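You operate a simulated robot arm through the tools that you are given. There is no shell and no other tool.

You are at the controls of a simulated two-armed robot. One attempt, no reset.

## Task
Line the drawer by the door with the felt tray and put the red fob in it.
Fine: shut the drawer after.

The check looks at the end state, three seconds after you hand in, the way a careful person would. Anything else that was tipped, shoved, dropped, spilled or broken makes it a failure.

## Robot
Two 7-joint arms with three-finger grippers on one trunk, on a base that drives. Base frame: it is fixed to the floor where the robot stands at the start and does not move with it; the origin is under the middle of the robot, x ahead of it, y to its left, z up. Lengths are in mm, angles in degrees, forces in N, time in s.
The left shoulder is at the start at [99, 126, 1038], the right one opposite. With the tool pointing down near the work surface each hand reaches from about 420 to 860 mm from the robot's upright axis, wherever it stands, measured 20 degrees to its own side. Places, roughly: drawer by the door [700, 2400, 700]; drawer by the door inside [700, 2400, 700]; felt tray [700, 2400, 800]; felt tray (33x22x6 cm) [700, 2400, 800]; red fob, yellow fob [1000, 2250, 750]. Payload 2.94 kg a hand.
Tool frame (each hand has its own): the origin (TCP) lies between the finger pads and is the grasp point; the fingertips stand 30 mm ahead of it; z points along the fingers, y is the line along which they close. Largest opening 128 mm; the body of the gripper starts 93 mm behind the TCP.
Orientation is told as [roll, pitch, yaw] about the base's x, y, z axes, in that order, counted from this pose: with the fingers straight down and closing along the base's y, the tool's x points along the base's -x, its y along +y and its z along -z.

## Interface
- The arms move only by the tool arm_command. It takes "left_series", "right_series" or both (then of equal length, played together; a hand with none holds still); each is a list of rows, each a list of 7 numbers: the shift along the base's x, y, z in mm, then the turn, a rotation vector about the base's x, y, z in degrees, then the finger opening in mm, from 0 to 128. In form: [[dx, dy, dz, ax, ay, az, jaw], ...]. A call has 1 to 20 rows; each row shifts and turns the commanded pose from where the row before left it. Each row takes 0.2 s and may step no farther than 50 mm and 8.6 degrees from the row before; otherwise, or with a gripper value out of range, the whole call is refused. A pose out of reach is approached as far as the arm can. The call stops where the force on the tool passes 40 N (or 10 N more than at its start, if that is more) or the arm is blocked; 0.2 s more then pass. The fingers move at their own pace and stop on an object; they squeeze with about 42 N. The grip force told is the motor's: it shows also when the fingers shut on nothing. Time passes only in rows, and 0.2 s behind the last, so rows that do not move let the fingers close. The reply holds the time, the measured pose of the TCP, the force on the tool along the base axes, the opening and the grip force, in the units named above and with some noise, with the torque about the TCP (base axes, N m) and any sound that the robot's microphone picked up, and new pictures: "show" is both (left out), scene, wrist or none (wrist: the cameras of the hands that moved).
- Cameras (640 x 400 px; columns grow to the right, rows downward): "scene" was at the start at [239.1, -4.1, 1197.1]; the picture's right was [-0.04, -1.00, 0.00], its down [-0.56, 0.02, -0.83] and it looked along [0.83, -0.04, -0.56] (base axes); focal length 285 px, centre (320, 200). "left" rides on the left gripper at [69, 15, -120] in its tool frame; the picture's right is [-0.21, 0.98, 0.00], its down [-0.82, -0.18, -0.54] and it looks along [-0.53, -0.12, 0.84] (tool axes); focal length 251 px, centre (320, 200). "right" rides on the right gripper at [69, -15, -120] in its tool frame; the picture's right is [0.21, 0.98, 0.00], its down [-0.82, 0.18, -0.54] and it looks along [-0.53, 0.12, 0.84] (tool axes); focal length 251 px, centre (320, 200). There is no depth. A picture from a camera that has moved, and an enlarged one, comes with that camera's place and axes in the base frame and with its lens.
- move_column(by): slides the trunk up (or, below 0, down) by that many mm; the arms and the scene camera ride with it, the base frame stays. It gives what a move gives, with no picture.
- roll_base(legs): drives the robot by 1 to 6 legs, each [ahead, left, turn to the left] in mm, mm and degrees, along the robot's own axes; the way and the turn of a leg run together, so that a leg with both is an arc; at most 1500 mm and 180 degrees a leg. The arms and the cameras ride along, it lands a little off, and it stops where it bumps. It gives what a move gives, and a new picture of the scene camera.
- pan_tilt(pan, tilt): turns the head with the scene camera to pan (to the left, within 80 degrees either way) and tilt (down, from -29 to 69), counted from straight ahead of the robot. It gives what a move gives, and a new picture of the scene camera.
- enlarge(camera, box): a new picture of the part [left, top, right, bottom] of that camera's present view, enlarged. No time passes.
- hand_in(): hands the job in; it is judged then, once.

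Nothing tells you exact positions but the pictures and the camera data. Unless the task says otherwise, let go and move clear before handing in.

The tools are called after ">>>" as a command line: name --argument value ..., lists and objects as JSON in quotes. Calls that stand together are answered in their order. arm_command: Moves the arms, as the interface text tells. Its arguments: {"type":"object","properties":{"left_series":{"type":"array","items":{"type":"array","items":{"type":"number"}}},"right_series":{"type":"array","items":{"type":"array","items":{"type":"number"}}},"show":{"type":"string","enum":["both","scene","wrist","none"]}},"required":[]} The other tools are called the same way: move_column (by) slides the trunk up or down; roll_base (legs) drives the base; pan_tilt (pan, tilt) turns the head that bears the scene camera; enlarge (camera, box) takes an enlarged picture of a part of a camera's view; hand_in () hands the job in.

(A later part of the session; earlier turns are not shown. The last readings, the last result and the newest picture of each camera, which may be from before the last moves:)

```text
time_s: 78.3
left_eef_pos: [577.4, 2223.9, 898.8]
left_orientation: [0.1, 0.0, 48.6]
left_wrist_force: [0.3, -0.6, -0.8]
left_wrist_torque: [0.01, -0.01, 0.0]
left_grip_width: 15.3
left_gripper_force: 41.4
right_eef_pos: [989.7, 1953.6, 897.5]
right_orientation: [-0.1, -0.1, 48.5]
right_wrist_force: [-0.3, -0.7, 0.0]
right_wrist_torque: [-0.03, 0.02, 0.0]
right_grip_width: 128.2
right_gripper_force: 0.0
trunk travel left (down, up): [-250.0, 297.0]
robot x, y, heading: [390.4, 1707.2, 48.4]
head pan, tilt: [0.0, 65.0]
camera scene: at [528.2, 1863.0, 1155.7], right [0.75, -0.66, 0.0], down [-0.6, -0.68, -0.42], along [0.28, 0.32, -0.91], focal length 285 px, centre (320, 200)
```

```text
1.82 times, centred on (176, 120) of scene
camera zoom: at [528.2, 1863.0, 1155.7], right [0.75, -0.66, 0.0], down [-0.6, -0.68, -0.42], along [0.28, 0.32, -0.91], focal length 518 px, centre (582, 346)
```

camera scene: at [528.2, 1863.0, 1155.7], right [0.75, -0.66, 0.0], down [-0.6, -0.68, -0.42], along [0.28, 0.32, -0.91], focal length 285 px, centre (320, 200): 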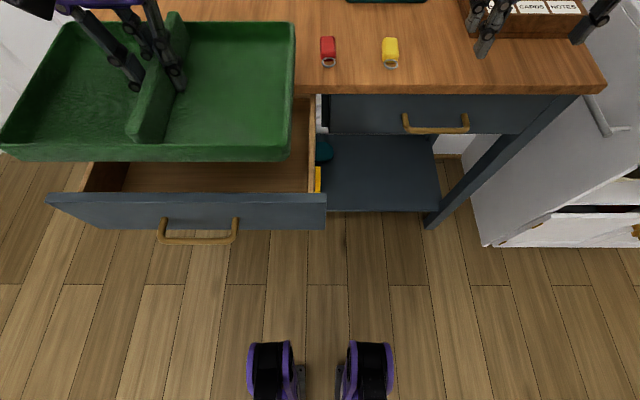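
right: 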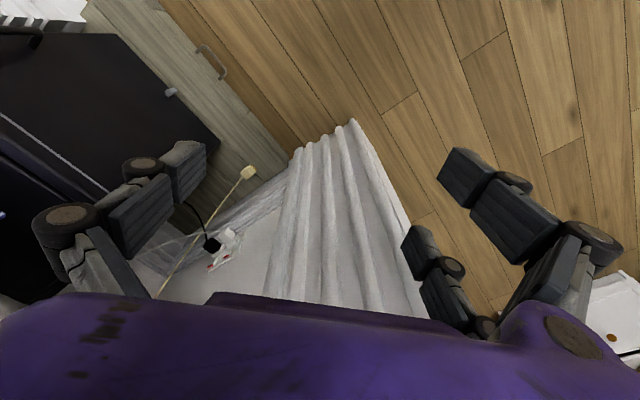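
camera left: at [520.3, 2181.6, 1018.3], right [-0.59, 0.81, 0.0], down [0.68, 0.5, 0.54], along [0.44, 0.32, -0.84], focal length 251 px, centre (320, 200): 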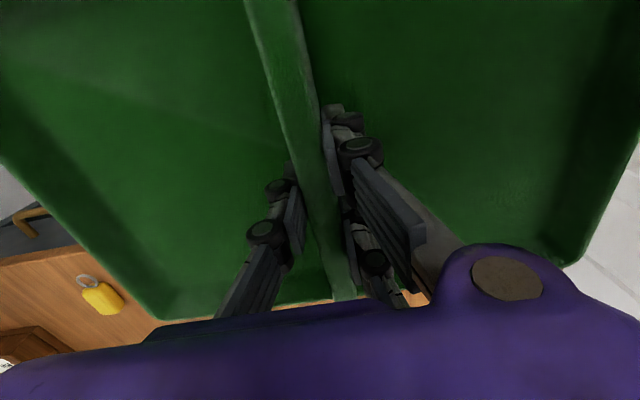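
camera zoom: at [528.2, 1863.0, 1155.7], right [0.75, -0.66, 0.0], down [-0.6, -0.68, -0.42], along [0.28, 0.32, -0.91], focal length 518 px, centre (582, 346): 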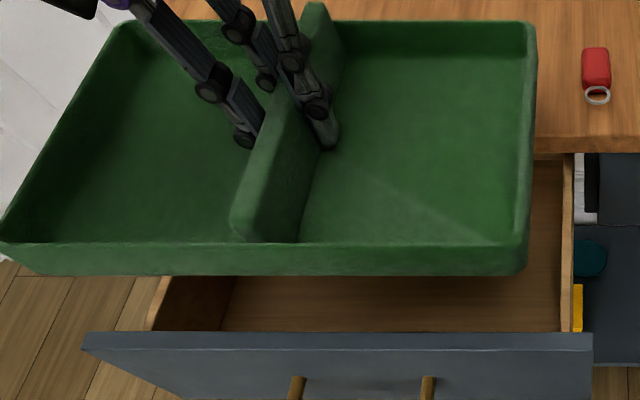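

In my frame now: the tray spans 407–622 ahead, its centre 199 left; the drawer cavity's centre is about 191 left, with roughly 7 mm to spare each side. Because the divider is tall, I'll tilt the tray 25° back‑edge‑down and slide it in under the table edge. First I'll move it back and right, then tilt it slowly.

>>> arm_command --left_series '[[-1.7, -2.6, 0, 0, 0, 0, 0], [-3.4, -5.2, 0, 0, 0, 0, 0], [-4.2, -6.5, 0, 0, 0, 0, 0], [-4.2, -6.5, 0, 0, 0, 0, 0], [-4.2, -6.5, 0, 0, 0, 0, 0], [-4.2, -6.5, 0, 0, 0, 0, 0], [-4.2, -6.5, 0, 0, 0, 0, 0], [-2.6, -4, 0, 0, 0, 0, 0], [-1.5, -2.3, 0, 0, 0, 0, 0], [0, 0, 0, 0, 0, 0, 0]]' --show "scene"

>>> arm_command --left_series '[[0, 0, 0, -0.9, 0.8, 0, 0], [0, 0, 0, -1.87, 1.66, 0, 0], [0, 0, 0, -1.87, 1.66, 0, 0], [0, 0, 0, -1.87, 1.66, 0, 0], [0, 0, 0, -1.87, 1.66, 0, 0], [0, 0, 0, -1.87, 1.66, 0, 0], [0, 0, 0, -1.87, 1.66, 0, 0], [0, 0, 0, -1.87, 1.66, 0, 0], [0, 0, 0, -1.87, 1.66, 0, 0], [0, 0, 0, -1.87, 1.66, 0, 0], [0, 0, 0, -0.97, 0.86, 0, 0], [0, 0, 0, 0, 0, 0, 0]]' --show "both"

```text
time_s: 80.5
left_eef_pos: [545.5, 2177.4, 899.2]
left_orientation: [0.0, 0.2, 48.6]
left_wrist_force: [-0.2, -0.1, -2.5]
left_wrist_torque: [-0.01, 0.02, -0.01]
left_grip_width: 15.7
left_gripper_force: 40.7
right_eef_pos: [990.1, 1952.8, 896.0]
right_orientation: [0.0, -0.1, 48.5]
right_wrist_force: [0.1, 0.4, -0.1]
right_wrist_torque: [0.01, 0.01, 0.0]
right_grip_width: 128.1
right_gripper_force: 0.2
trunk travel left (down, up): [-250.0, 297.0]
robot x, y, heading: [389.2, 1702.5, 48.5]
head pan, tilt: [0.0, 65.0]
camera scene: at [528.2, 1863.0, 1155.6], right [0.75, -0.66, 0.0], down [-0.6, -0.68, -0.42], along [0.28, 0.32, -0.91], focal length 285 px, centre (320, 200)
```

scene: 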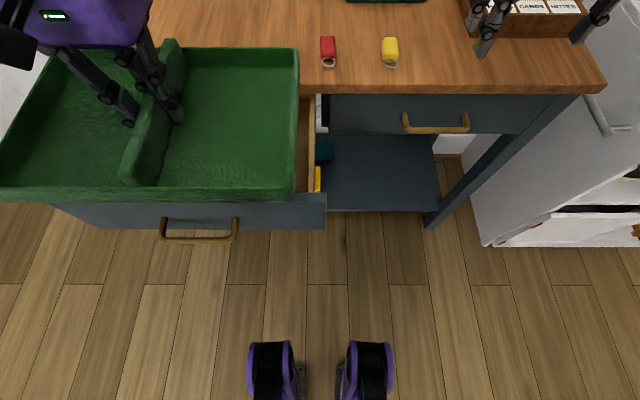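

```text
time_s: 83.1
left_eef_pos: [548.4, 2177.6, 899.6]
left_orientation: [0.1, 25.1, 48.6]
left_wrist_force: [0.1, 0.3, -1.8]
left_wrist_torque: [0.03, -0.02, 0.02]
left_grip_width: 15.5
left_gripper_force: 40.8
right_eef_pos: [988.7, 1952.6, 896.6]
right_orientation: [-0.1, -0.2, 48.5]
right_wrist_force: [0.5, 0.0, 0.0]
right_wrist_torque: [-0.01, 0.02, -0.02]
right_grip_width: 127.8
right_gripper_force: 0.1
trunk travel left (down, up): [-250.0, 297.0]
robot x, y, heading: [387.1, 1705.6, 48.2]
head pan, tilt: [0.0, 65.0]
camera scene: at [528.2, 1862.9, 1155.6], right [0.75, -0.66, 0.0], down [-0.6, -0.68, -0.42], along [0.28, 0.32, -0.91], focal length 285 px, centre (320, 200)
camera left: at [528.5, 2178.3, 1036.9], right [-0.6, 0.79, -0.09], down [0.78, 0.61, 0.14], along [0.17, 0.02, -0.99], focal length 251 px, centre (320, 200)
```

scene: 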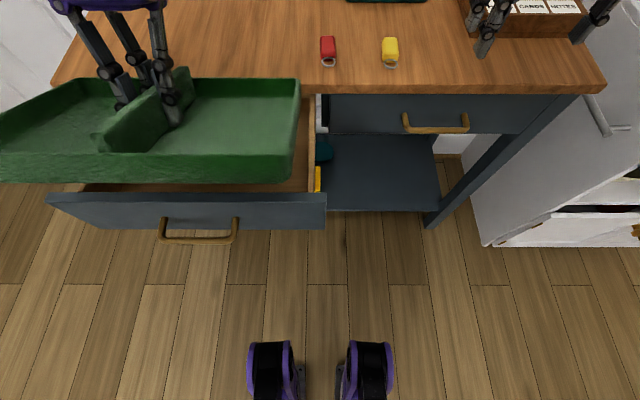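
left: 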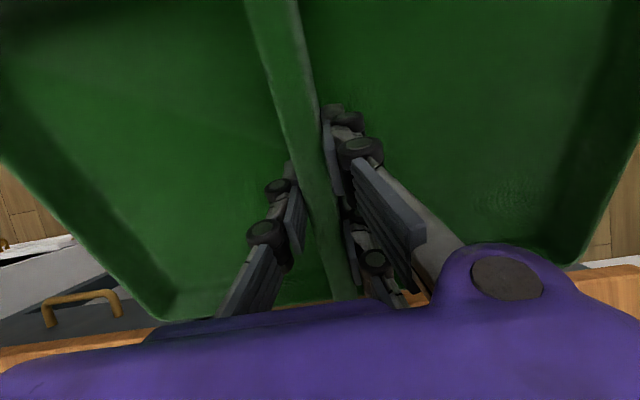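

The tray is tilted 25° and firm in the grip. I'll lower it vertically, about 90 mm, with the back edge just in front of the table edge.

>>> arm_command --left_series '[[0, 0, -2, 0, 0, 0, 0], [0, 0, -4, 0, 0, 0, 0], [0, 0, -5, 0, 0, 0, 0], [0, 0, -5, 0, 0, 0, 0], [0, 0, -5, 0, 0, 0, 0], [0, 0, -5, 0, 0, 0, 0], [0, 0, -5, 0, 0, 0, 0], [0, 0, -5, 0, 0, 0, 0], [0, 0, -5, 0, 0, 0, 0], [0, 0, -4, 0, 0, 0, 0], [0, 0, -3, 0, 0, 0, 0], [0, 0, 0, 0, 0, 0, 0]]' --show "scene"

>>> enlarge --camera "scene" --box '[0, 20, 352, 240]'

```text
time_s: 85.7
left_eef_pos: [547.7, 2176.3, 851.7]
left_orientation: [0.0, 25.0, 48.6]
left_wrist_force: [0.3, 0.7, -2.1]
left_wrist_torque: [0.02, 0.01, -0.04]
left_grip_width: 15.7
left_gripper_force: 41.1
right_eef_pos: [990.6, 1952.9, 895.8]
right_orientation: [-0.1, -0.1, 48.5]
right_wrist_force: [0.4, 0.7, -0.9]
right_wrist_torque: [0.0, 0.0, -0.01]
right_grip_width: 128.1
right_gripper_force: 0.0
trunk travel left (down, up): [-250.0, 297.0]
robot x, y, heading: [386.7, 1702.0, 48.5]
head pan, tilt: [0.0, 65.0]
camera scene: at [528.2, 1862.9, 1155.6], right [0.75, -0.66, 0.0], down [-0.6, -0.68, -0.42], along [0.28, 0.32, -0.91], focal length 285 px, centre (320, 200)
```

scene: 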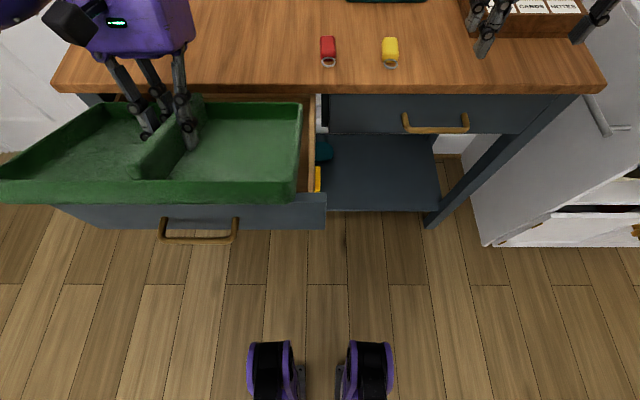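

```text
1.82 times, centred on (176, 130) of scene
camera zoom: at [528.2, 1862.9, 1155.6], right [0.75, -0.66, 0.0], down [-0.6, -0.68, -0.42], along [0.28, 0.32, -0.91], focal length 518 px, centre (582, 327)
```

zoom: 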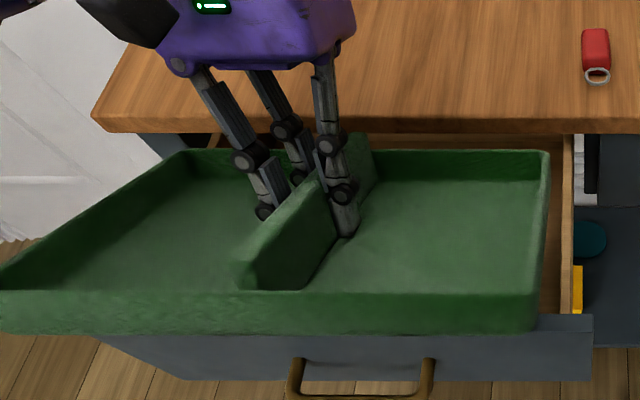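

Still aligned by eye, but the side clearance is small, so I'll measure the tray's right edge and left corner more exactly before going lower.

>>> enlarge --camera "scene" --box '[260, 90, 340, 215]'

>>> enlarge --camera "scene" --box '[0, 80, 160, 210]'

```text
3.20 times, centred on (300, 152) of scene
camera zoom: at [528.2, 1862.9, 1155.6], right [0.75, -0.66, 0.0], down [-0.6, -0.68, -0.42], along [0.28, 0.32, -0.91], focal length 912 px, centre (384, 352)
```

zoom: 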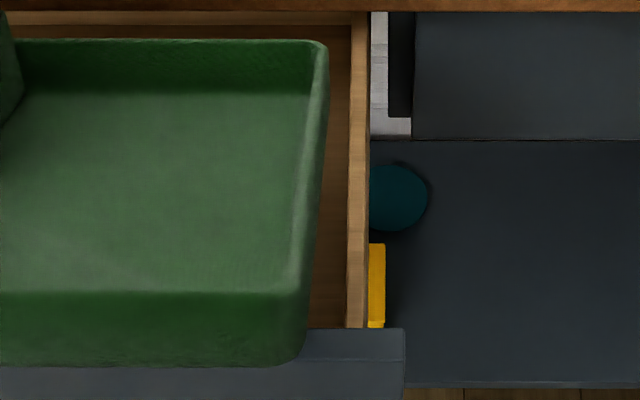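

```text
3.08 times, centred on (80, 145) of scene
camera zoom: at [528.2, 1862.9, 1155.6], right [0.75, -0.66, 0.0], down [-0.6, -0.68, -0.42], along [0.28, 0.32, -0.91], focal length 877 px, centre (1058, 369)
```

zoom: 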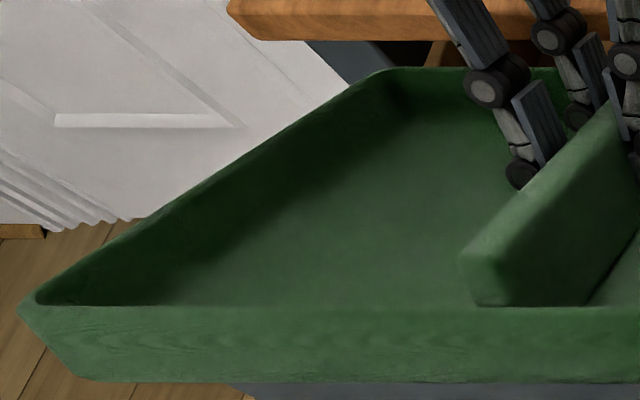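

The tray sits about 1° rotated and within 2 mm of the cavity's centre line (cavity about 355 wide, centre 196 left; floor more likely z ≈ 676). I'll correct that small yaw and keep descending to the slide‑in height.

>>> arm_command --left_series '[[-0.7, 0.6, -2, 0, 0, -0.5, 0], [-0.7, 0.6, -4, 0, 0, -0.5, 0], [0, 0, -4, 0, 0, 0, 0], [0, 0, -4, 0, 0, 0, 0], [0, 0, -4, 0, 0, 0, 0], [0, 0, -5, 0, 0, 0, 0], [0, 0, -5, 0, 0, 0, 0], [0, 0, -5, 0, 0, 0, 0], [0, 0, -5, 0, 0, 0, 0], [0, 0, -4, 0, 0, 0, 0], [0, 0, -2, 0, 0, 0, 0], [0, 0, 0, 0, 0, 0, 0]]' --show "both"

>>> enlarge --camera "scene" --box '[40, 80, 360, 280]'

```text
time_s: 88.3
left_eef_pos: [546.3, 2178.8, 807.5]
left_orientation: [0.1, 25.0, 47.5]
left_wrist_force: [-0.4, 0.5, -1.6]
left_wrist_torque: [0.01, -0.02, -0.03]
left_grip_width: 15.5
left_gripper_force: 42.1
right_eef_pos: [989.7, 1953.8, 897.0]
right_orientation: [-0.1, -0.1, 48.5]
right_wrist_force: [-0.2, 0.6, 0.3]
right_wrist_torque: [0.01, 0.03, 0.01]
right_grip_width: 127.8
right_gripper_force: 0.0
trunk travel left (down, up): [-250.0, 297.0]
robot x, y, heading: [388.4, 1704.6, 48.4]
head pan, tilt: [0.0, 65.0]
camera scene: at [528.2, 1862.9, 1155.6], right [0.75, -0.66, 0.0], down [-0.6, -0.68, -0.42], along [0.28, 0.32, -0.91], focal length 285 px, centre (320, 200)
camera left: at [527.0, 2179.3, 944.3], right [-0.59, 0.8, -0.09], down [0.79, 0.6, 0.14], along [0.17, 0.01, -0.99], focal length 251 px, centre (320, 200)
```

scene: 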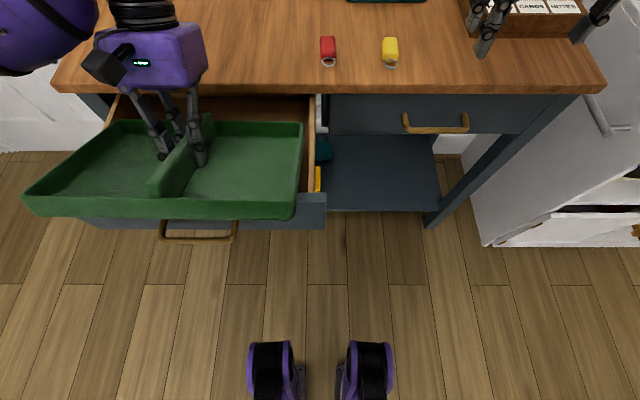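
left: 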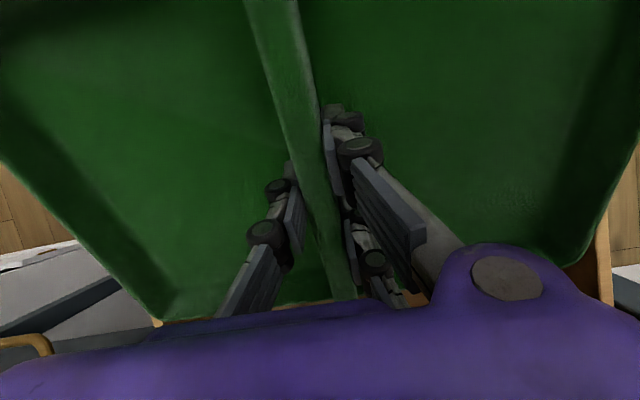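

```text
2.00 times, centred on (200, 180) of scene
camera zoom: at [528.2, 1862.9, 1155.6], right [0.75, -0.66, 0.0], down [-0.6, -0.68, -0.42], along [0.28, 0.32, -0.91], focal length 570 px, centre (560, 240)
```

zoom: 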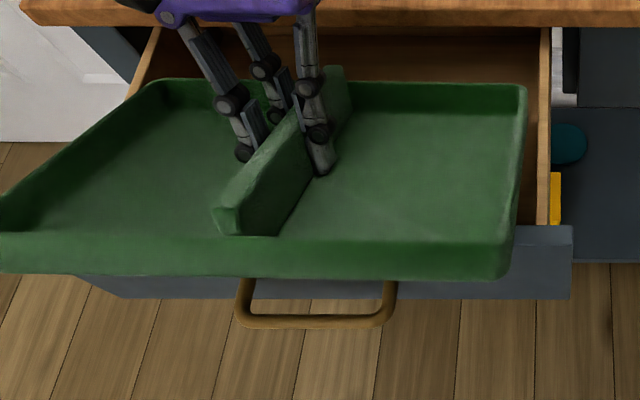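

The back edge is about to pass between the side walls. I'll check the clearance at both back corners closely.

>>> enlarge --camera "scene" --box '[80, 85, 160, 135]'

>>> enlarge --camera "scene" --box '[265, 85, 345, 135]'

```text
8.00 times, centred on (120, 110) of scene
camera zoom: at [528.2, 1862.9, 1155.6], right [0.75, -0.66, 0.0], down [-0.6, -0.68, -0.42], along [0.28, 0.32, -0.91], focal length 2280 px, centre (1920, 920)
```

zoom: 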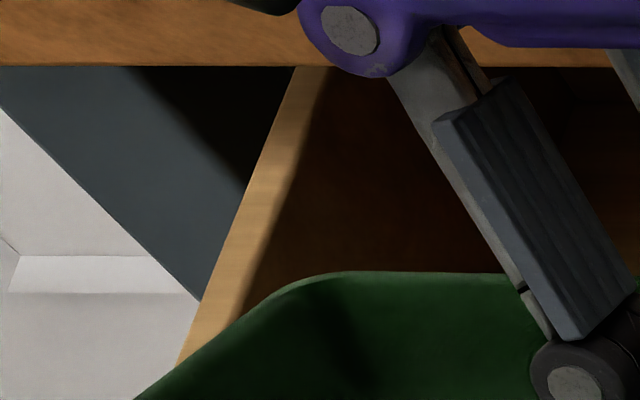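

```text
8.00 times, centred on (305, 110) of scene
camera zoom: at [528.2, 1862.9, 1155.6], right [0.75, -0.66, 0.0], down [-0.6, -0.68, -0.42], along [0.28, 0.32, -0.91], focal length 2280 px, centre (440, 920)
```

zoom: 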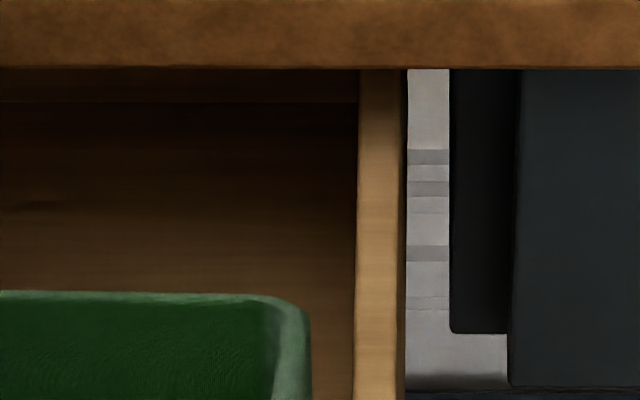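

Both back corners clear the walls, with slightly more room on the right; I'll shift about 2.5 mm right and slide the first half of the way in along the tray's own slope.

>>> arm_command --left_series '[[0.9, -0.8, 0, 0, 0, 0, 0], [1, -0.9, 0, 0, 0, 0, 0], [1.7, 1.9, -1.2, 0, 0, 0, 0], [3.4, 3.8, -2.4, 0, 0, 0, 0], [3.4, 3.8, -2.4, 0, 0, 0, 0], [3.4, 3.8, -2.4, 0, 0, 0, 0], [3.4, 3.8, -2.4, 0, 0, 0, 0], [3.4, 3.8, -2.4, 0, 0, 0, 0], [3.4, 3.8, -2.4, 0, 0, 0, 0], [1.7, 1.9, -1.2, 0, 0, 0, 0], [0, 0, 0, 0, 0, 0, 0]]' --show "scene"

>>> enlarge --camera "scene" --box '[40, 70, 360, 270]'

```text
time_s: 90.7
left_eef_pos: [573.4, 2203.0, 791.1]
left_orientation: [0.0, 25.1, 47.5]
left_wrist_force: [-0.6, -0.3, -2.1]
left_wrist_torque: [0.04, -0.01, 0.02]
left_grip_width: 15.4
left_gripper_force: 42.1
right_eef_pos: [990.8, 1953.5, 896.1]
right_orientation: [-0.1, -0.1, 48.4]
right_wrist_force: [-0.2, 0.0, 0.7]
right_wrist_torque: [0.0, -0.01, 0.01]
right_grip_width: 127.8
right_gripper_force: 0.1
trunk travel left (down, up): [-250.0, 297.0]
robot x, y, heading: [386.2, 1708.5, 48.6]
head pan, tilt: [0.0, 65.0]
camera scene: at [528.2, 1862.9, 1155.6], right [0.75, -0.66, 0.0], down [-0.6, -0.68, -0.42], along [0.28, 0.32, -0.91], focal length 285 px, centre (320, 200)
```

scene: 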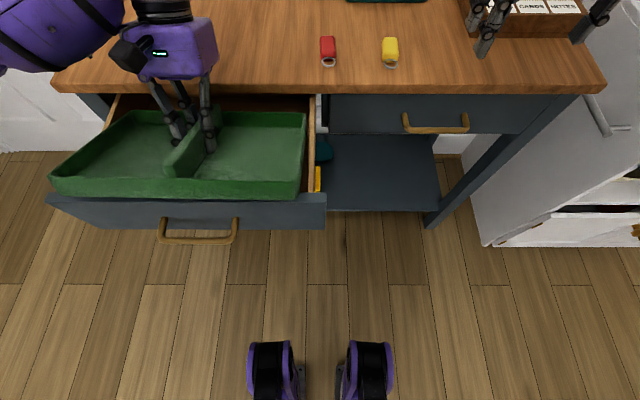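

```text
2.00 times, centred on (200, 170) of scene
camera zoom: at [528.2, 1862.9, 1155.6], right [0.75, -0.66, 0.0], down [-0.6, -0.68, -0.42], along [0.28, 0.32, -0.91], focal length 570 px, centre (560, 260)
```

zoom: 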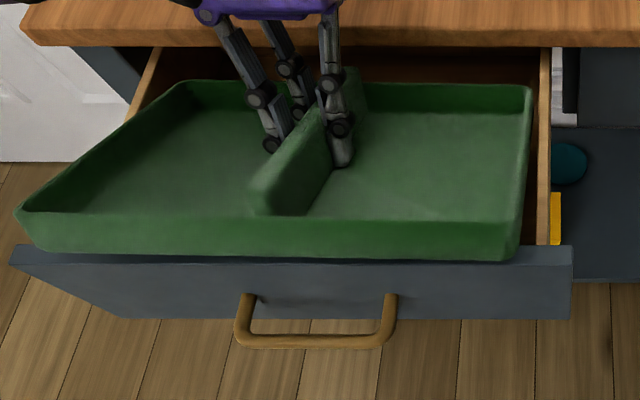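

Sliding in cleanly with no contact force. Continuing the slide another 46 mm down the same slope.

>>> arm_command --left_series '[[1.7, 1.9, -1.2, 0, 0, 0, 0], [3.8, 4.3, -2.7, 0, 0, 0, 0], [3.8, 4.3, -2.7, 0, 0, 0, 0], [3.8, 4.3, -2.7, 0, 0, 0, 0], [3.8, 4.3, -2.7, 0, 0, 0, 0], [3.8, 4.3, -2.7, 0, 0, 0, 0], [3.8, 4.3, -2.7, 0, 0, 0, 0], [3.8, 4.3, -2.7, 0, 0, 0, 0], [1.7, 1.9, -1.2, 0, 0, 0, 0], [0, 0, 0, 0, 0, 0, 0]]' --show "scene"

>>> enlarge --camera "scene" --box '[40, 70, 360, 270]'

```text
time_s: 92.9
left_eef_pos: [602.3, 2235.6, 767.8]
left_orientation: [0.0, 25.1, 47.6]
left_wrist_force: [-3.3, -2.2, -1.1]
left_wrist_torque: [0.16, -0.15, 0.11]
left_grip_width: 15.7
left_gripper_force: 41.8
right_eef_pos: [989.4, 1953.0, 897.6]
right_orientation: [0.0, -0.1, 48.4]
right_wrist_force: [-0.5, -0.6, 0.5]
right_wrist_torque: [0.0, -0.05, 0.0]
right_grip_width: 128.0
right_gripper_force: 0.0
trunk travel left (down, up): [-250.0, 297.0]
robot x, y, heading: [387.5, 1705.6, 48.2]
head pan, tilt: [0.0, 65.0]
camera scene: at [527.9, 1862.6, 1155.7], right [0.75, -0.66, 0.0], down [-0.6, -0.68, -0.42], along [0.28, 0.32, -0.91], focal length 285 px, centre (320, 200)
```

scene: 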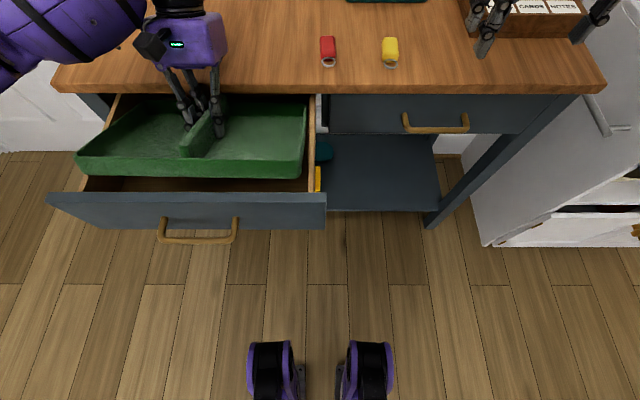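

```text
2.00 times, centred on (200, 170) of scene
camera zoom: at [527.9, 1862.6, 1155.7], right [0.75, -0.66, 0.0], down [-0.6, -0.68, -0.42], along [0.28, 0.32, -0.91], focal length 570 px, centre (560, 260)
```

zoom: 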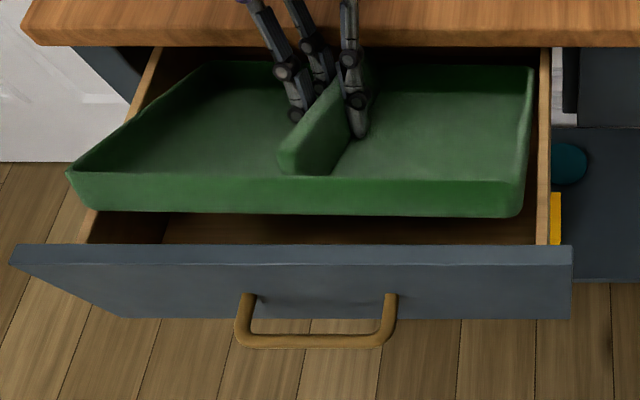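

There's a slight touch (about 4 N), probably the tray's back edge meeting the drawer floor. Now I'll flatten the tray gradually, keeping its back edge just over the floor and easing it forward.

>>> arm_command --left_series '[[-0.5, -0.55, 0, 0, 0, 0, 0], [-0.5, -0.55, -2.1, 1.84, -1.69, 0, 0], [0, 0, -2.1, 1.84, -1.69, 0, 0], [-0.4, -0.45, -4, 1.84, -1.69, 0, 0], [-0.4, -0.45, -4, 1.84, -1.69, 0, 0], [0, 0, 0, 0, 0, 0, 0]]' --show "scene"

>>> enlarge --camera "scene" --box '[40, 70, 360, 270]'

```text
time_s: 94.3
left_eef_pos: [601.2, 2235.1, 757.4]
left_orientation: [0.1, 15.1, 47.7]
left_wrist_force: [0.4, 0.1, -1.6]
left_wrist_torque: [-0.02, -0.02, -0.03]
left_grip_width: 15.6
left_gripper_force: 41.6
right_eef_pos: [989.4, 1953.2, 897.1]
right_orientation: [-0.1, -0.1, 48.5]
right_wrist_force: [0.2, 0.2, -0.2]
right_wrist_torque: [0.03, -0.02, 0.02]
right_grip_width: 128.0
right_gripper_force: 0.0
trunk travel left (down, up): [-250.0, 297.0]
robot x, y, heading: [388.3, 1709.0, 48.2]
head pan, tilt: [0.0, 65.0]
camera scene: at [528.3, 1863.0, 1155.6], right [0.75, -0.66, 0.0], down [-0.6, -0.68, -0.42], along [0.28, 0.32, -0.91], focal length 285 px, centre (320, 200)
```

scene: 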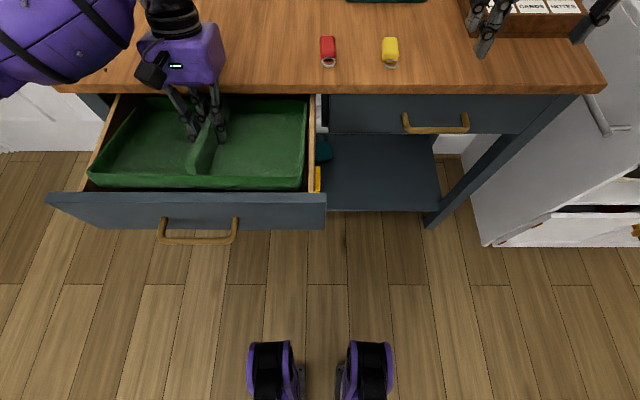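

```text
2.00 times, centred on (200, 170) of scene
camera zoom: at [528.3, 1863.0, 1155.6], right [0.75, -0.66, 0.0], down [-0.6, -0.68, -0.42], along [0.28, 0.32, -0.91], focal length 570 px, centre (560, 260)
```

zoom: 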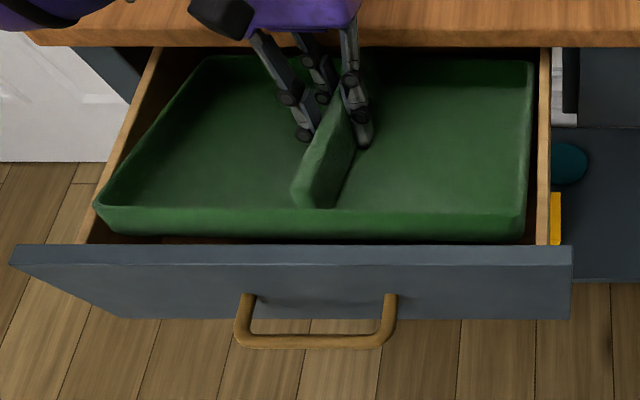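

No contact, and the tray is between the walls on all sides. Flattening the rest of the way.

>>> arm_command --left_series '[[-0.2, -0.2, -4.3, 1.84, -1.69, 0, 0], [-0.2, -0.2, -4.3, 1.84, -1.69, 0, 0], [0, 0, -4.5, 1.84, -1.69, 0, 0], [0, 0, -4.5, 1.84, -1.69, 0, 0], [0, 0, -4.6, 1.84, -1.69, 0, 0], [0, 0, -4.6, 1.84, -1.69, 0, 0], [0, 0, 0, 0, 0, 0, 0]]' --show "scene"

>>> enlarge --camera "scene" --box '[40, 70, 360, 270]'

```text
time_s: 95.9
left_eef_pos: [600.4, 2234.9, 730.9]
left_orientation: [0.0, 0.0, 47.6]
left_wrist_force: [-0.9, -0.1, -1.5]
left_wrist_torque: [0.01, -0.01, 0.0]
left_grip_width: 15.7
left_gripper_force: 41.7
right_eef_pos: [989.1, 1953.1, 895.4]
right_orientation: [-0.1, -0.2, 48.5]
right_wrist_force: [-0.5, 0.1, 0.4]
right_wrist_torque: [-0.01, -0.03, -0.01]
right_grip_width: 127.8
right_gripper_force: 0.0
trunk travel left (down, up): [-250.0, 297.0]
robot x, y, heading: [386.4, 1703.0, 48.6]
head pan, tilt: [0.0, 65.0]
camera scene: at [528.3, 1863.0, 1155.6], right [0.75, -0.66, 0.0], down [-0.6, -0.68, -0.42], along [0.28, 0.32, -0.91], focal length 285 px, centre (320, 200)
```

scene: 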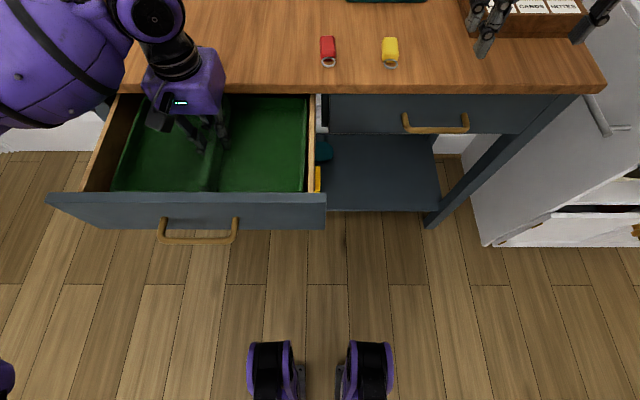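

```text
2.00 times, centred on (200, 170) of scene
camera zoom: at [528.3, 1863.0, 1155.6], right [0.75, -0.66, 0.0], down [-0.6, -0.68, -0.42], along [0.28, 0.32, -0.91], focal length 570 px, centre (560, 260)
```

zoom: 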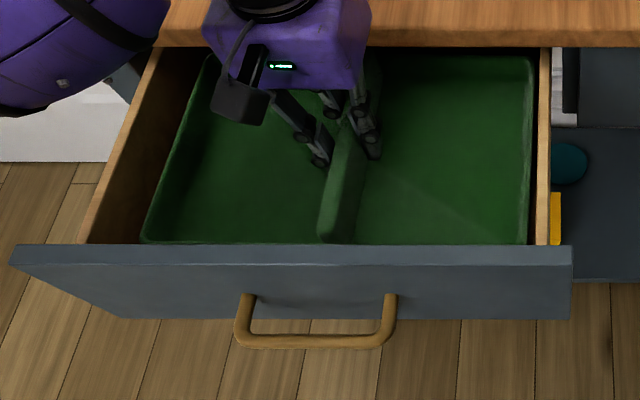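

The tray is flat inside the drawer, held a few millimetres over the floor. I'll lower in small steps and watch for the floor taking its weight.

>>> arm_command --left_series '[[0, 0, -2, 0, 0, 0, 0], [0, 0, -2, 0, 0, 0, 0], [0, 0, 0, 0, 0, 0, 0]]' --show "none"

>>> arm_command --left_series '[[0, 0, -2, 0, 0, 0, 0], [0, 0, -1, 0, 0, 0, 0], [0, 0, 0, 0, 0, 0, 0]]' --show "none"

```text
time_s: 96.7
left_eef_pos: [599.9, 2235.1, 727.7]
left_orientation: [0.0, 0.0, 47.6]
left_wrist_force: [-0.1, 0.2, -2.5]
left_wrist_torque: [-0.01, 0.0, 0.02]
left_grip_width: 15.4
left_gripper_force: 41.8
right_eef_pos: [989.5, 1952.9, 895.7]
right_orientation: [0.0, -0.2, 48.4]
right_wrist_force: [0.2, 0.4, 0.4]
right_wrist_torque: [-0.01, -0.01, 0.01]
right_grip_width: 128.3
right_gripper_force: 0.1
trunk travel left (down, up): [-250.0, 297.0]
robot x, y, heading: [383.0, 1704.9, 48.6]
head pan, tilt: [0.0, 65.0]
```

```text
time_s: 97.5
left_eef_pos: [600.2, 2234.2, 723.9]
left_orientation: [0.1, 0.0, 47.6]
left_wrist_force: [0.5, 0.0, -1.7]
left_wrist_torque: [0.0, 0.01, -0.02]
left_grip_width: 15.6
left_gripper_force: 41.6
right_eef_pos: [988.9, 1952.1, 897.1]
right_orientation: [-0.1, 0.0, 48.5]
right_wrist_force: [0.3, -0.1, -0.1]
right_wrist_torque: [0.04, 0.01, -0.01]
right_grip_width: 128.1
right_gripper_force: 0.1
trunk travel left (down, up): [-250.0, 297.0]
robot x, y, heading: [386.6, 1705.1, 48.5]
head pan, tilt: [0.0, 65.0]
```

Still carrying the tray's weight, so not on the floor yet. Continuing down in small steps.

>>> arm_command --left_series '[[0, 0, -2, 0, 0, 0, 0], [0, 0, -1, 0, 0, 0, 0], [0, 0, 0, 0, 0, 0, 0]]' --show "none"

>>> arm_command --left_series '[[0, 0, -2, 0, 0, 0, 0], [0, 0, 0, 0, 0, 0, 0]]' --show "none"

>>> arm_command --left_series '[[0, 0, -2, 0, 0, 0, 0], [0, 0, 0, 0, 0, 0, 0]]' --show "both"

```text
time_s: 98.3
left_eef_pos: [600.0, 2234.9, 719.5]
left_orientation: [0.1, 0.1, 47.5]
left_wrist_force: [-0.8, -0.3, -1.7]
left_wrist_torque: [-0.01, -0.01, 0.02]
left_grip_width: 15.4
left_gripper_force: 41.9
right_eef_pos: [989.5, 1952.0, 896.9]
right_orientation: [-0.1, 0.0, 48.5]
right_wrist_force: [-0.1, -0.1, 0.4]
right_wrist_torque: [-0.03, 0.02, 0.01]
right_grip_width: 128.1
right_gripper_force: 0.1
trunk travel left (down, up): [-250.0, 297.0]
robot x, y, heading: [391.4, 1708.6, 48.6]
head pan, tilt: [0.0, 65.0]
```

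```text
time_s: 98.9
left_eef_pos: [600.0, 2234.1, 719.0]
left_orientation: [0.1, 0.0, 47.6]
left_wrist_force: [-0.1, -0.4, -2.4]
left_wrist_torque: [-0.01, -0.02, 0.0]
left_grip_width: 15.7
left_gripper_force: 41.4
right_eef_pos: [988.0, 1953.7, 896.4]
right_orientation: [-0.1, -0.1, 48.5]
right_wrist_force: [0.0, -0.1, -0.9]
right_wrist_torque: [0.02, -0.03, 0.03]
right_grip_width: 127.9
right_gripper_force: 0.0
trunk travel left (down, up): [-250.0, 297.0]
robot x, y, heading: [387.5, 1706.3, 48.6]
head pan, tilt: [0.0, 65.0]
```

```text
time_s: 99.5
left_eef_pos: [599.3, 2234.7, 717.1]
left_orientation: [-0.1, 0.1, 47.6]
left_wrist_force: [0.2, 0.5, -1.6]
left_wrist_torque: [0.03, -0.01, 0.01]
left_grip_width: 15.5
left_gripper_force: 41.8
right_eef_pos: [989.2, 1954.0, 895.7]
right_orientation: [-0.2, -0.2, 48.5]
right_wrist_force: [0.6, -0.5, 1.1]
right_wrist_torque: [0.0, 0.0, 0.0]
right_grip_width: 128.1
right_gripper_force: 0.0
trunk travel left (down, up): [-250.0, 297.0]
robot x, y, heading: [389.2, 1702.1, 48.5]
head pan, tilt: [0.0, 65.0]
camera scene: at [528.2, 1862.9, 1155.6], right [0.75, -0.66, 0.0], down [-0.6, -0.68, -0.42], along [0.28, 0.32, -0.91], focal length 285 px, centre (320, 200)
camera left: at [541.8, 2193.9, 835.9], right [-0.58, 0.82, 0.0], down [0.69, 0.48, 0.54], along [0.44, 0.31, -0.84], focal length 251 px, centre (320, 200)
```

scene: 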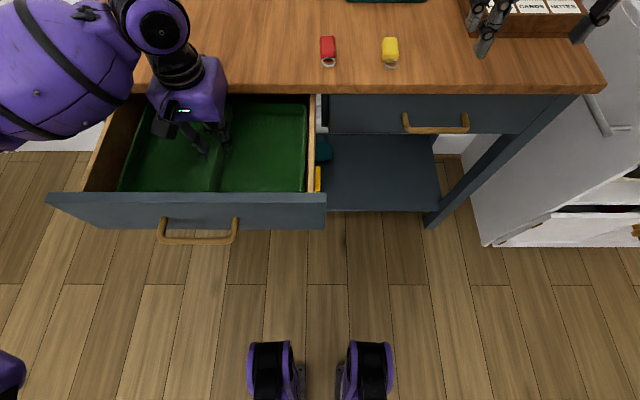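
left: 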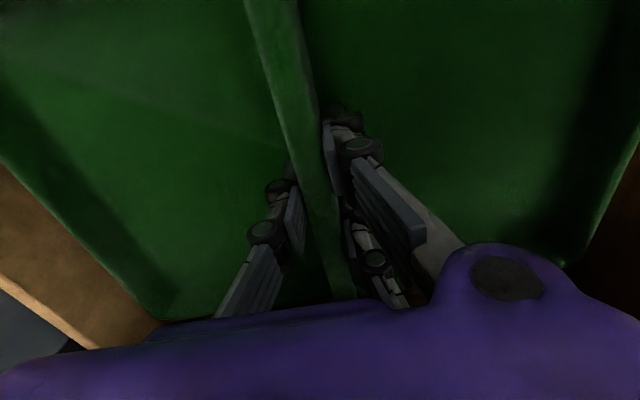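

>>> arm_command --left_series '[[0, 0, -2, 0, 0, 0, 0], [0, 0, 0, 0, 0, 0, 0]]' --show "none"

>>> arm_command --left_series '[[0, 0, -2, 0, 0, 0, 0], [0, 0, 0, 0, 0, 0, 0]]' --show "none"

>>> arm_command --left_series '[[0, 0, -2, 0, 0, 0, 0], [0, 0, 0, 0, 0, 0, 0]]' --show "none"

```text
time_s: 100.1
left_eef_pos: [599.6, 2235.4, 715.1]
left_orientation: [0.0, 0.1, 47.6]
left_wrist_force: [-1.0, 0.2, -2.7]
left_wrist_torque: [0.03, 0.0, 0.01]
left_grip_width: 15.4
left_gripper_force: 40.9
right_eef_pos: [989.6, 1954.2, 897.0]
right_orientation: [-0.2, 0.0, 48.5]
right_wrist_force: [-0.7, 0.0, 0.0]
right_wrist_torque: [0.04, 0.0, -0.03]
right_grip_width: 128.2
right_gripper_force: 0.0
trunk travel left (down, up): [-250.0, 297.0]
robot x, y, heading: [385.7, 1706.3, 48.1]
head pan, tilt: [0.0, 65.0]
```

```text
time_s: 100.7
left_eef_pos: [599.0, 2236.1, 712.8]
left_orientation: [0.2, 0.1, 47.6]
left_wrist_force: [0.3, -0.1, -2.5]
left_wrist_torque: [0.01, -0.01, -0.03]
left_grip_width: 15.5
left_gripper_force: 41.8
right_eef_pos: [989.5, 1953.3, 896.4]
right_orientation: [-0.1, -0.1, 48.5]
right_wrist_force: [-0.5, 0.1, 0.3]
right_wrist_torque: [0.0, -0.02, 0.02]
right_grip_width: 128.0
right_gripper_force: 0.0
trunk travel left (down, up): [-250.0, 297.0]
robot x, y, heading: [389.7, 1708.6, 48.6]
head pan, tilt: [0.0, 65.0]
```

```text
time_s: 101.3
left_eef_pos: [599.2, 2234.6, 710.0]
left_orientation: [0.1, 0.1, 47.6]
left_wrist_force: [0.4, 0.1, -1.7]
left_wrist_torque: [0.02, -0.03, 0.0]
left_grip_width: 15.3
left_gripper_force: 41.8
right_eef_pos: [989.7, 1953.2, 896.4]
right_orientation: [0.0, 0.0, 48.4]
right_wrist_force: [0.0, -0.3, 1.4]
right_wrist_torque: [-0.01, 0.0, -0.02]
right_grip_width: 128.0
right_gripper_force: 0.1
trunk travel left (down, up): [-250.0, 297.0]
robot x, y, heading: [387.6, 1702.7, 48.7]
head pan, tilt: [0.0, 65.0]
```

>>> arm_command --left_series '[[0, 0, -2, 0, 0, 0, 0], [0, 0, 0, 0, 0, 0, 0]]' --show "none"

>>> arm_command --left_series '[[0, 0, -2, 0, 0, 0, 0], [0, 0, 0, 0, 0, 0, 0]]' --show "both"

>>> enlarge --camera "scene" --box '[80, 70, 330, 226]'

```text
time_s: 101.9
left_eef_pos: [601.4, 2234.5, 708.0]
left_orientation: [0.1, 0.1, 47.6]
left_wrist_force: [0.3, -0.2, -2.2]
left_wrist_torque: [0.03, -0.01, 0.02]
left_grip_width: 15.3
left_gripper_force: 41.1
right_eef_pos: [990.1, 1952.6, 895.2]
right_orientation: [-0.2, -0.1, 48.6]
right_wrist_force: [-0.1, 0.3, -1.1]
right_wrist_torque: [0.03, 0.01, 0.01]
right_grip_width: 127.7
right_gripper_force: 0.0
trunk travel left (down, up): [-250.0, 297.0]
robot x, y, heading: [389.0, 1705.3, 48.5]
head pan, tilt: [0.0, 65.0]
```

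```text
time_s: 102.5
left_eef_pos: [600.6, 2233.4, 707.5]
left_orientation: [0.1, 0.0, 47.7]
left_wrist_force: [-0.3, 1.0, -2.5]
left_wrist_torque: [0.02, -0.02, 0.01]
left_grip_width: 15.4
left_gripper_force: 42.0
right_eef_pos: [989.6, 1952.5, 897.3]
right_orientation: [-0.1, -0.1, 48.5]
right_wrist_force: [1.3, 0.9, 0.5]
right_wrist_torque: [-0.02, -0.01, 0.02]
right_grip_width: 128.1
right_gripper_force: 0.0
trunk travel left (down, up): [-250.0, 297.0]
robot x, y, heading: [387.2, 1703.3, 48.5]
head pan, tilt: [0.0, 65.0]
camera scene: at [528.2, 1862.9, 1155.6], right [0.75, -0.66, 0.0], down [-0.6, -0.68, -0.42], along [0.28, 0.32, -0.91], focal length 285 px, centre (320, 200)
camera left: at [542.3, 2193.4, 825.7], right [-0.58, 0.82, 0.0], down [0.69, 0.48, 0.54], along [0.44, 0.31, -0.84], focal length 251 px, centre (320, 200)
```

scene: 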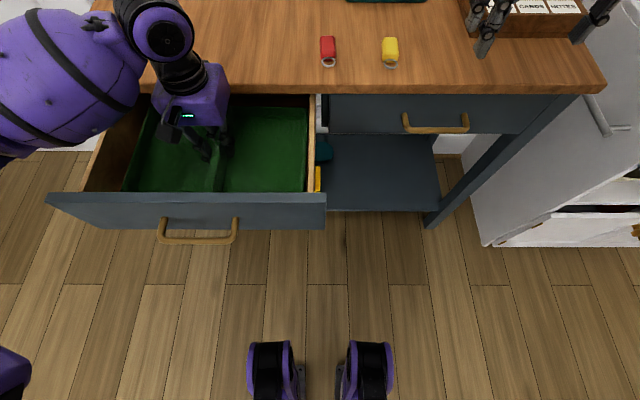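
left: 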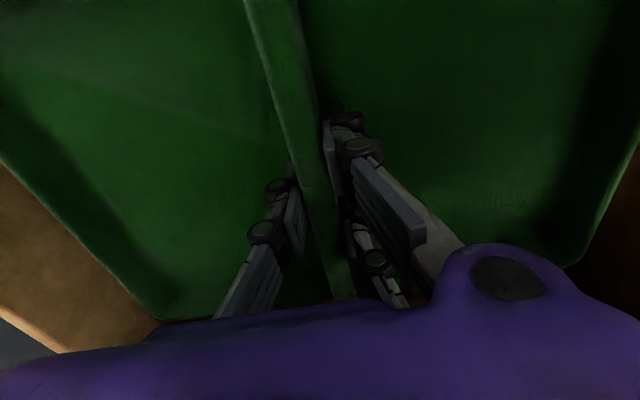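

```text
2.56 times, centred on (205, 148) of scene
camera zoom: at [528.2, 1862.9, 1155.6], right [0.75, -0.66, 0.0], down [-0.6, -0.68, -0.42], along [0.28, 0.32, -0.91], focal length 730 px, centre (614, 333)
```

zoom: 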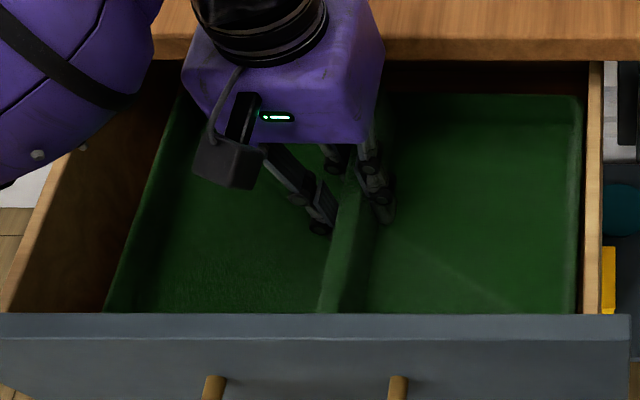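

>>> arm_command --left_series '[[0, 0, -2, 0, 0, 0, 0], [0, 0, 0, 0, 0, 0, 0]]' --show "none"

>>> arm_command --left_series '[[0, 0, -2, 0, 0, 0, 0], [0, 0, 0, 0, 0, 0, 0]]' --show "none"

>>> arm_command --left_series '[[0, 0, -2, 0, 0, 0, 0], [0, 0, 0, 0, 0, 0, 0]]' --show "none"

```text
time_s: 103.1
left_eef_pos: [600.0, 2234.8, 704.4]
left_orientation: [0.1, 0.0, 47.5]
left_wrist_force: [0.2, 0.7, 7.4]
left_wrist_torque: [-0.83, 0.75, -0.12]
left_grip_width: 15.8
left_gripper_force: 41.3
right_eef_pos: [989.6, 1953.7, 896.8]
right_orientation: [0.0, -0.2, 48.5]
right_wrist_force: [0.4, 0.2, -0.7]
right_wrist_torque: [0.0, 0.0, -0.02]
right_grip_width: 127.9
right_gripper_force: 0.1
trunk travel left (down, up): [-250.0, 297.0]
robot x, y, heading: [388.4, 1705.4, 48.6]
head pan, tilt: [0.0, 65.0]
```

```text
time_s: 103.7
left_eef_pos: [600.7, 2234.5, 704.2]
left_orientation: [0.0, -0.4, 47.6]
left_wrist_force: [-0.9, 1.8, 28.7]
left_wrist_torque: [-0.72, 0.79, -0.2]
left_grip_width: 15.6
left_gripper_force: 41.8
right_eef_pos: [989.2, 1951.5, 897.1]
right_orientation: [0.0, -0.2, 48.5]
right_wrist_force: [0.2, -0.6, -0.4]
right_wrist_torque: [0.0, 0.01, -0.02]
right_grip_width: 127.9
right_gripper_force: 0.0
trunk travel left (down, up): [-250.0, 297.0]
robot x, y, heading: [385.6, 1702.3, 48.3]
head pan, tilt: [0.0, 65.0]
```

```text
time_s: 104.2
left_eef_pos: [602.3, 2235.5, 705.1]
left_orientation: [-0.1, -0.5, 47.5]
left_wrist_force: [-0.7, -0.2, 16.2]
left_wrist_torque: [-0.62, 0.63, -0.01]
left_grip_width: 15.7
left_gripper_force: 41.3
right_eef_pos: [988.9, 1953.4, 896.4]
right_orientation: [-0.1, -0.1, 48.5]
right_wrist_force: [0.3, -0.4, 0.6]
right_wrist_torque: [-0.03, 0.04, 0.0]
right_grip_width: 128.0
right_gripper_force: 0.0
trunk travel left (down, up): [-250.0, 297.0]
robot x, y, heading: [387.7, 1704.4, 48.8]
head pan, tilt: [0.0, 65.0]
stopped in row 2 (left hand): the force on the tool passed its limit at 42 N (the readings are from after the stop); the commanded pose is now the measured one
```

Contact: the tray is resting on the drawer floor (TCP z ≈ 704). I'll open the fingers and lift the hand straight out.

>>> arm_command --left_series '[[0, 0, 1, 0, 0, 0, 20], [0, 0, 0, 0, 0, 0, 50], [0, 0, 0, 0, 0, 0, 60], [0, 0, 0, 0, 0, 0, 60]]' --show "wrist"

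>>> arm_command --left_series '[[0, 0, 5, 0, 0, 0, 60], [0, 0, 10, 0, 0, 0, 60], [0, 0, 15, 0, 0, 0, 60], [0, 0, 20, 0, 0, 0, 60], [0, 0, 25, 0, 0, 0, 60], [0, 0, 30, 0, 0, 0, 60], [0, 0, 30, 0, 0, 0, 60], [0, 0, 30, 0, 0, 0, 60], [0, 0, 30, 0, 0, 0, 60]]' --show "both"

```text
time_s: 105.2
left_eef_pos: [601.6, 2234.6, 703.3]
left_orientation: [0.0, -0.2, 47.7]
left_wrist_force: [0.5, 0.1, 0.4]
left_wrist_torque: [-0.03, 0.0, 0.04]
left_grip_width: 60.2
left_gripper_force: 0.1
right_eef_pos: [988.3, 1953.3, 896.0]
right_orientation: [-0.1, -0.1, 48.5]
right_wrist_force: [-1.0, -0.5, 0.0]
right_wrist_torque: [0.03, 0.01, 0.01]
right_grip_width: 128.0
right_gripper_force: 0.1
trunk travel left (down, up): [-250.0, 297.0]
robot x, y, heading: [386.1, 1705.6, 48.3]
head pan, tilt: [0.0, 65.0]
camera left: at [542.3, 2193.7, 822.7], right [-0.58, 0.82, 0.0], down [0.69, 0.48, 0.54], along [0.44, 0.31, -0.84], focal length 251 px, centre (320, 200)
```

left: 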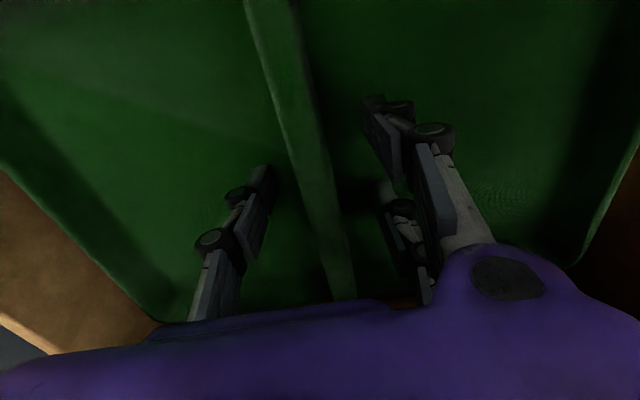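

```text
time_s: 107.2
left_eef_pos: [599.9, 2234.7, 899.6]
left_orientation: [0.0, -0.3, 47.6]
left_wrist_force: [0.2, -0.2, -0.1]
left_wrist_torque: [0.0, -0.02, 0.01]
left_grip_width: 60.1
left_gripper_force: 0.1
right_eef_pos: [990.1, 1953.0, 895.7]
right_orientation: [-0.2, -0.1, 48.5]
right_wrist_force: [0.3, 0.2, -0.5]
right_wrist_torque: [0.02, 0.01, 0.0]
right_grip_width: 127.8
right_gripper_force: 0.0
trunk travel left (down, up): [-250.0, 297.0]
robot x, y, heading: [390.0, 1707.1, 48.7]
head pan, tilt: [0.0, 65.0]
camera scene: at [528.1, 1862.4, 1155.7], right [0.75, -0.66, 0.0], down [-0.6, -0.68, -0.42], along [0.28, 0.32, -0.91], focal length 285 px, centre (320, 200)
camera left: at [542.2, 2193.0, 1018.3], right [-0.58, 0.82, 0.0], down [0.69, 0.48, 0.54], along [0.44, 0.31, -0.84], focal length 251 px, centre (320, 200)
```

scene: 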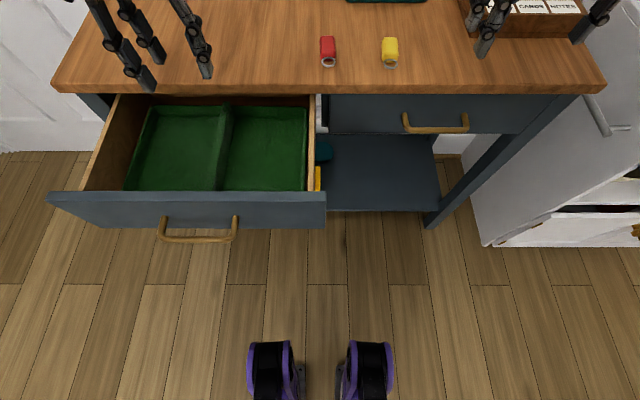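
left: 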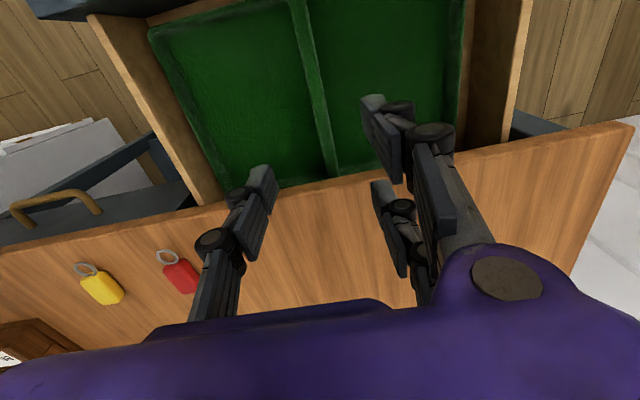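

The tray lies flat in the drawer. Next is the red fob at about (848, 2199); I'll enlarge it from both cameras for its exact place and direction.

>>> enlarge --camera "scene" --box '[296, 20, 424, 100]'

>>> enlarge --camera "left" --box '[60, 220, 220, 320]'

```text
5.00 times, centred on (360, 60) of scene
camera zoom: at [528.1, 1862.4, 1155.7], right [0.75, -0.66, 0.0], down [-0.6, -0.68, -0.42], along [0.28, 0.32, -0.91], focal length 1425 px, centre (120, 900)
```

zoom: 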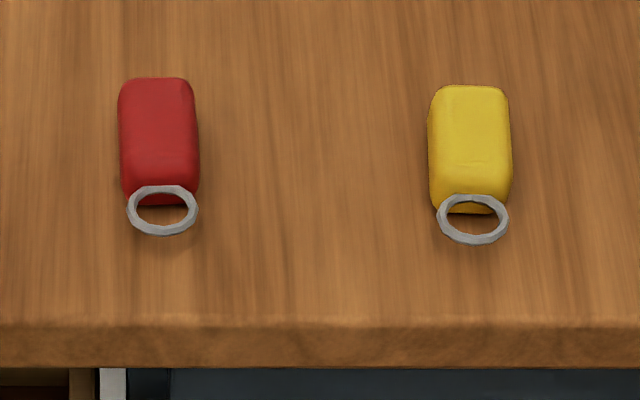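

```text
4.00 times, centred on (140, 270) of left
camera zoom: at [542.2, 2193.0, 1018.3], right [-0.58, 0.82, 0.0], down [0.69, 0.48, 0.54], along [0.44, 0.31, -0.84], focal length 1006 px, centre (1040, -80)
```

zoom: 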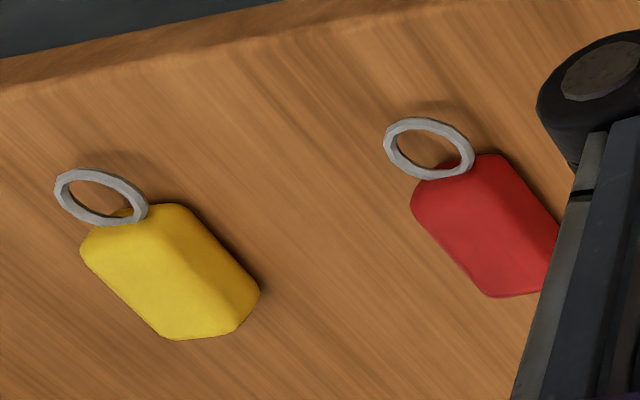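

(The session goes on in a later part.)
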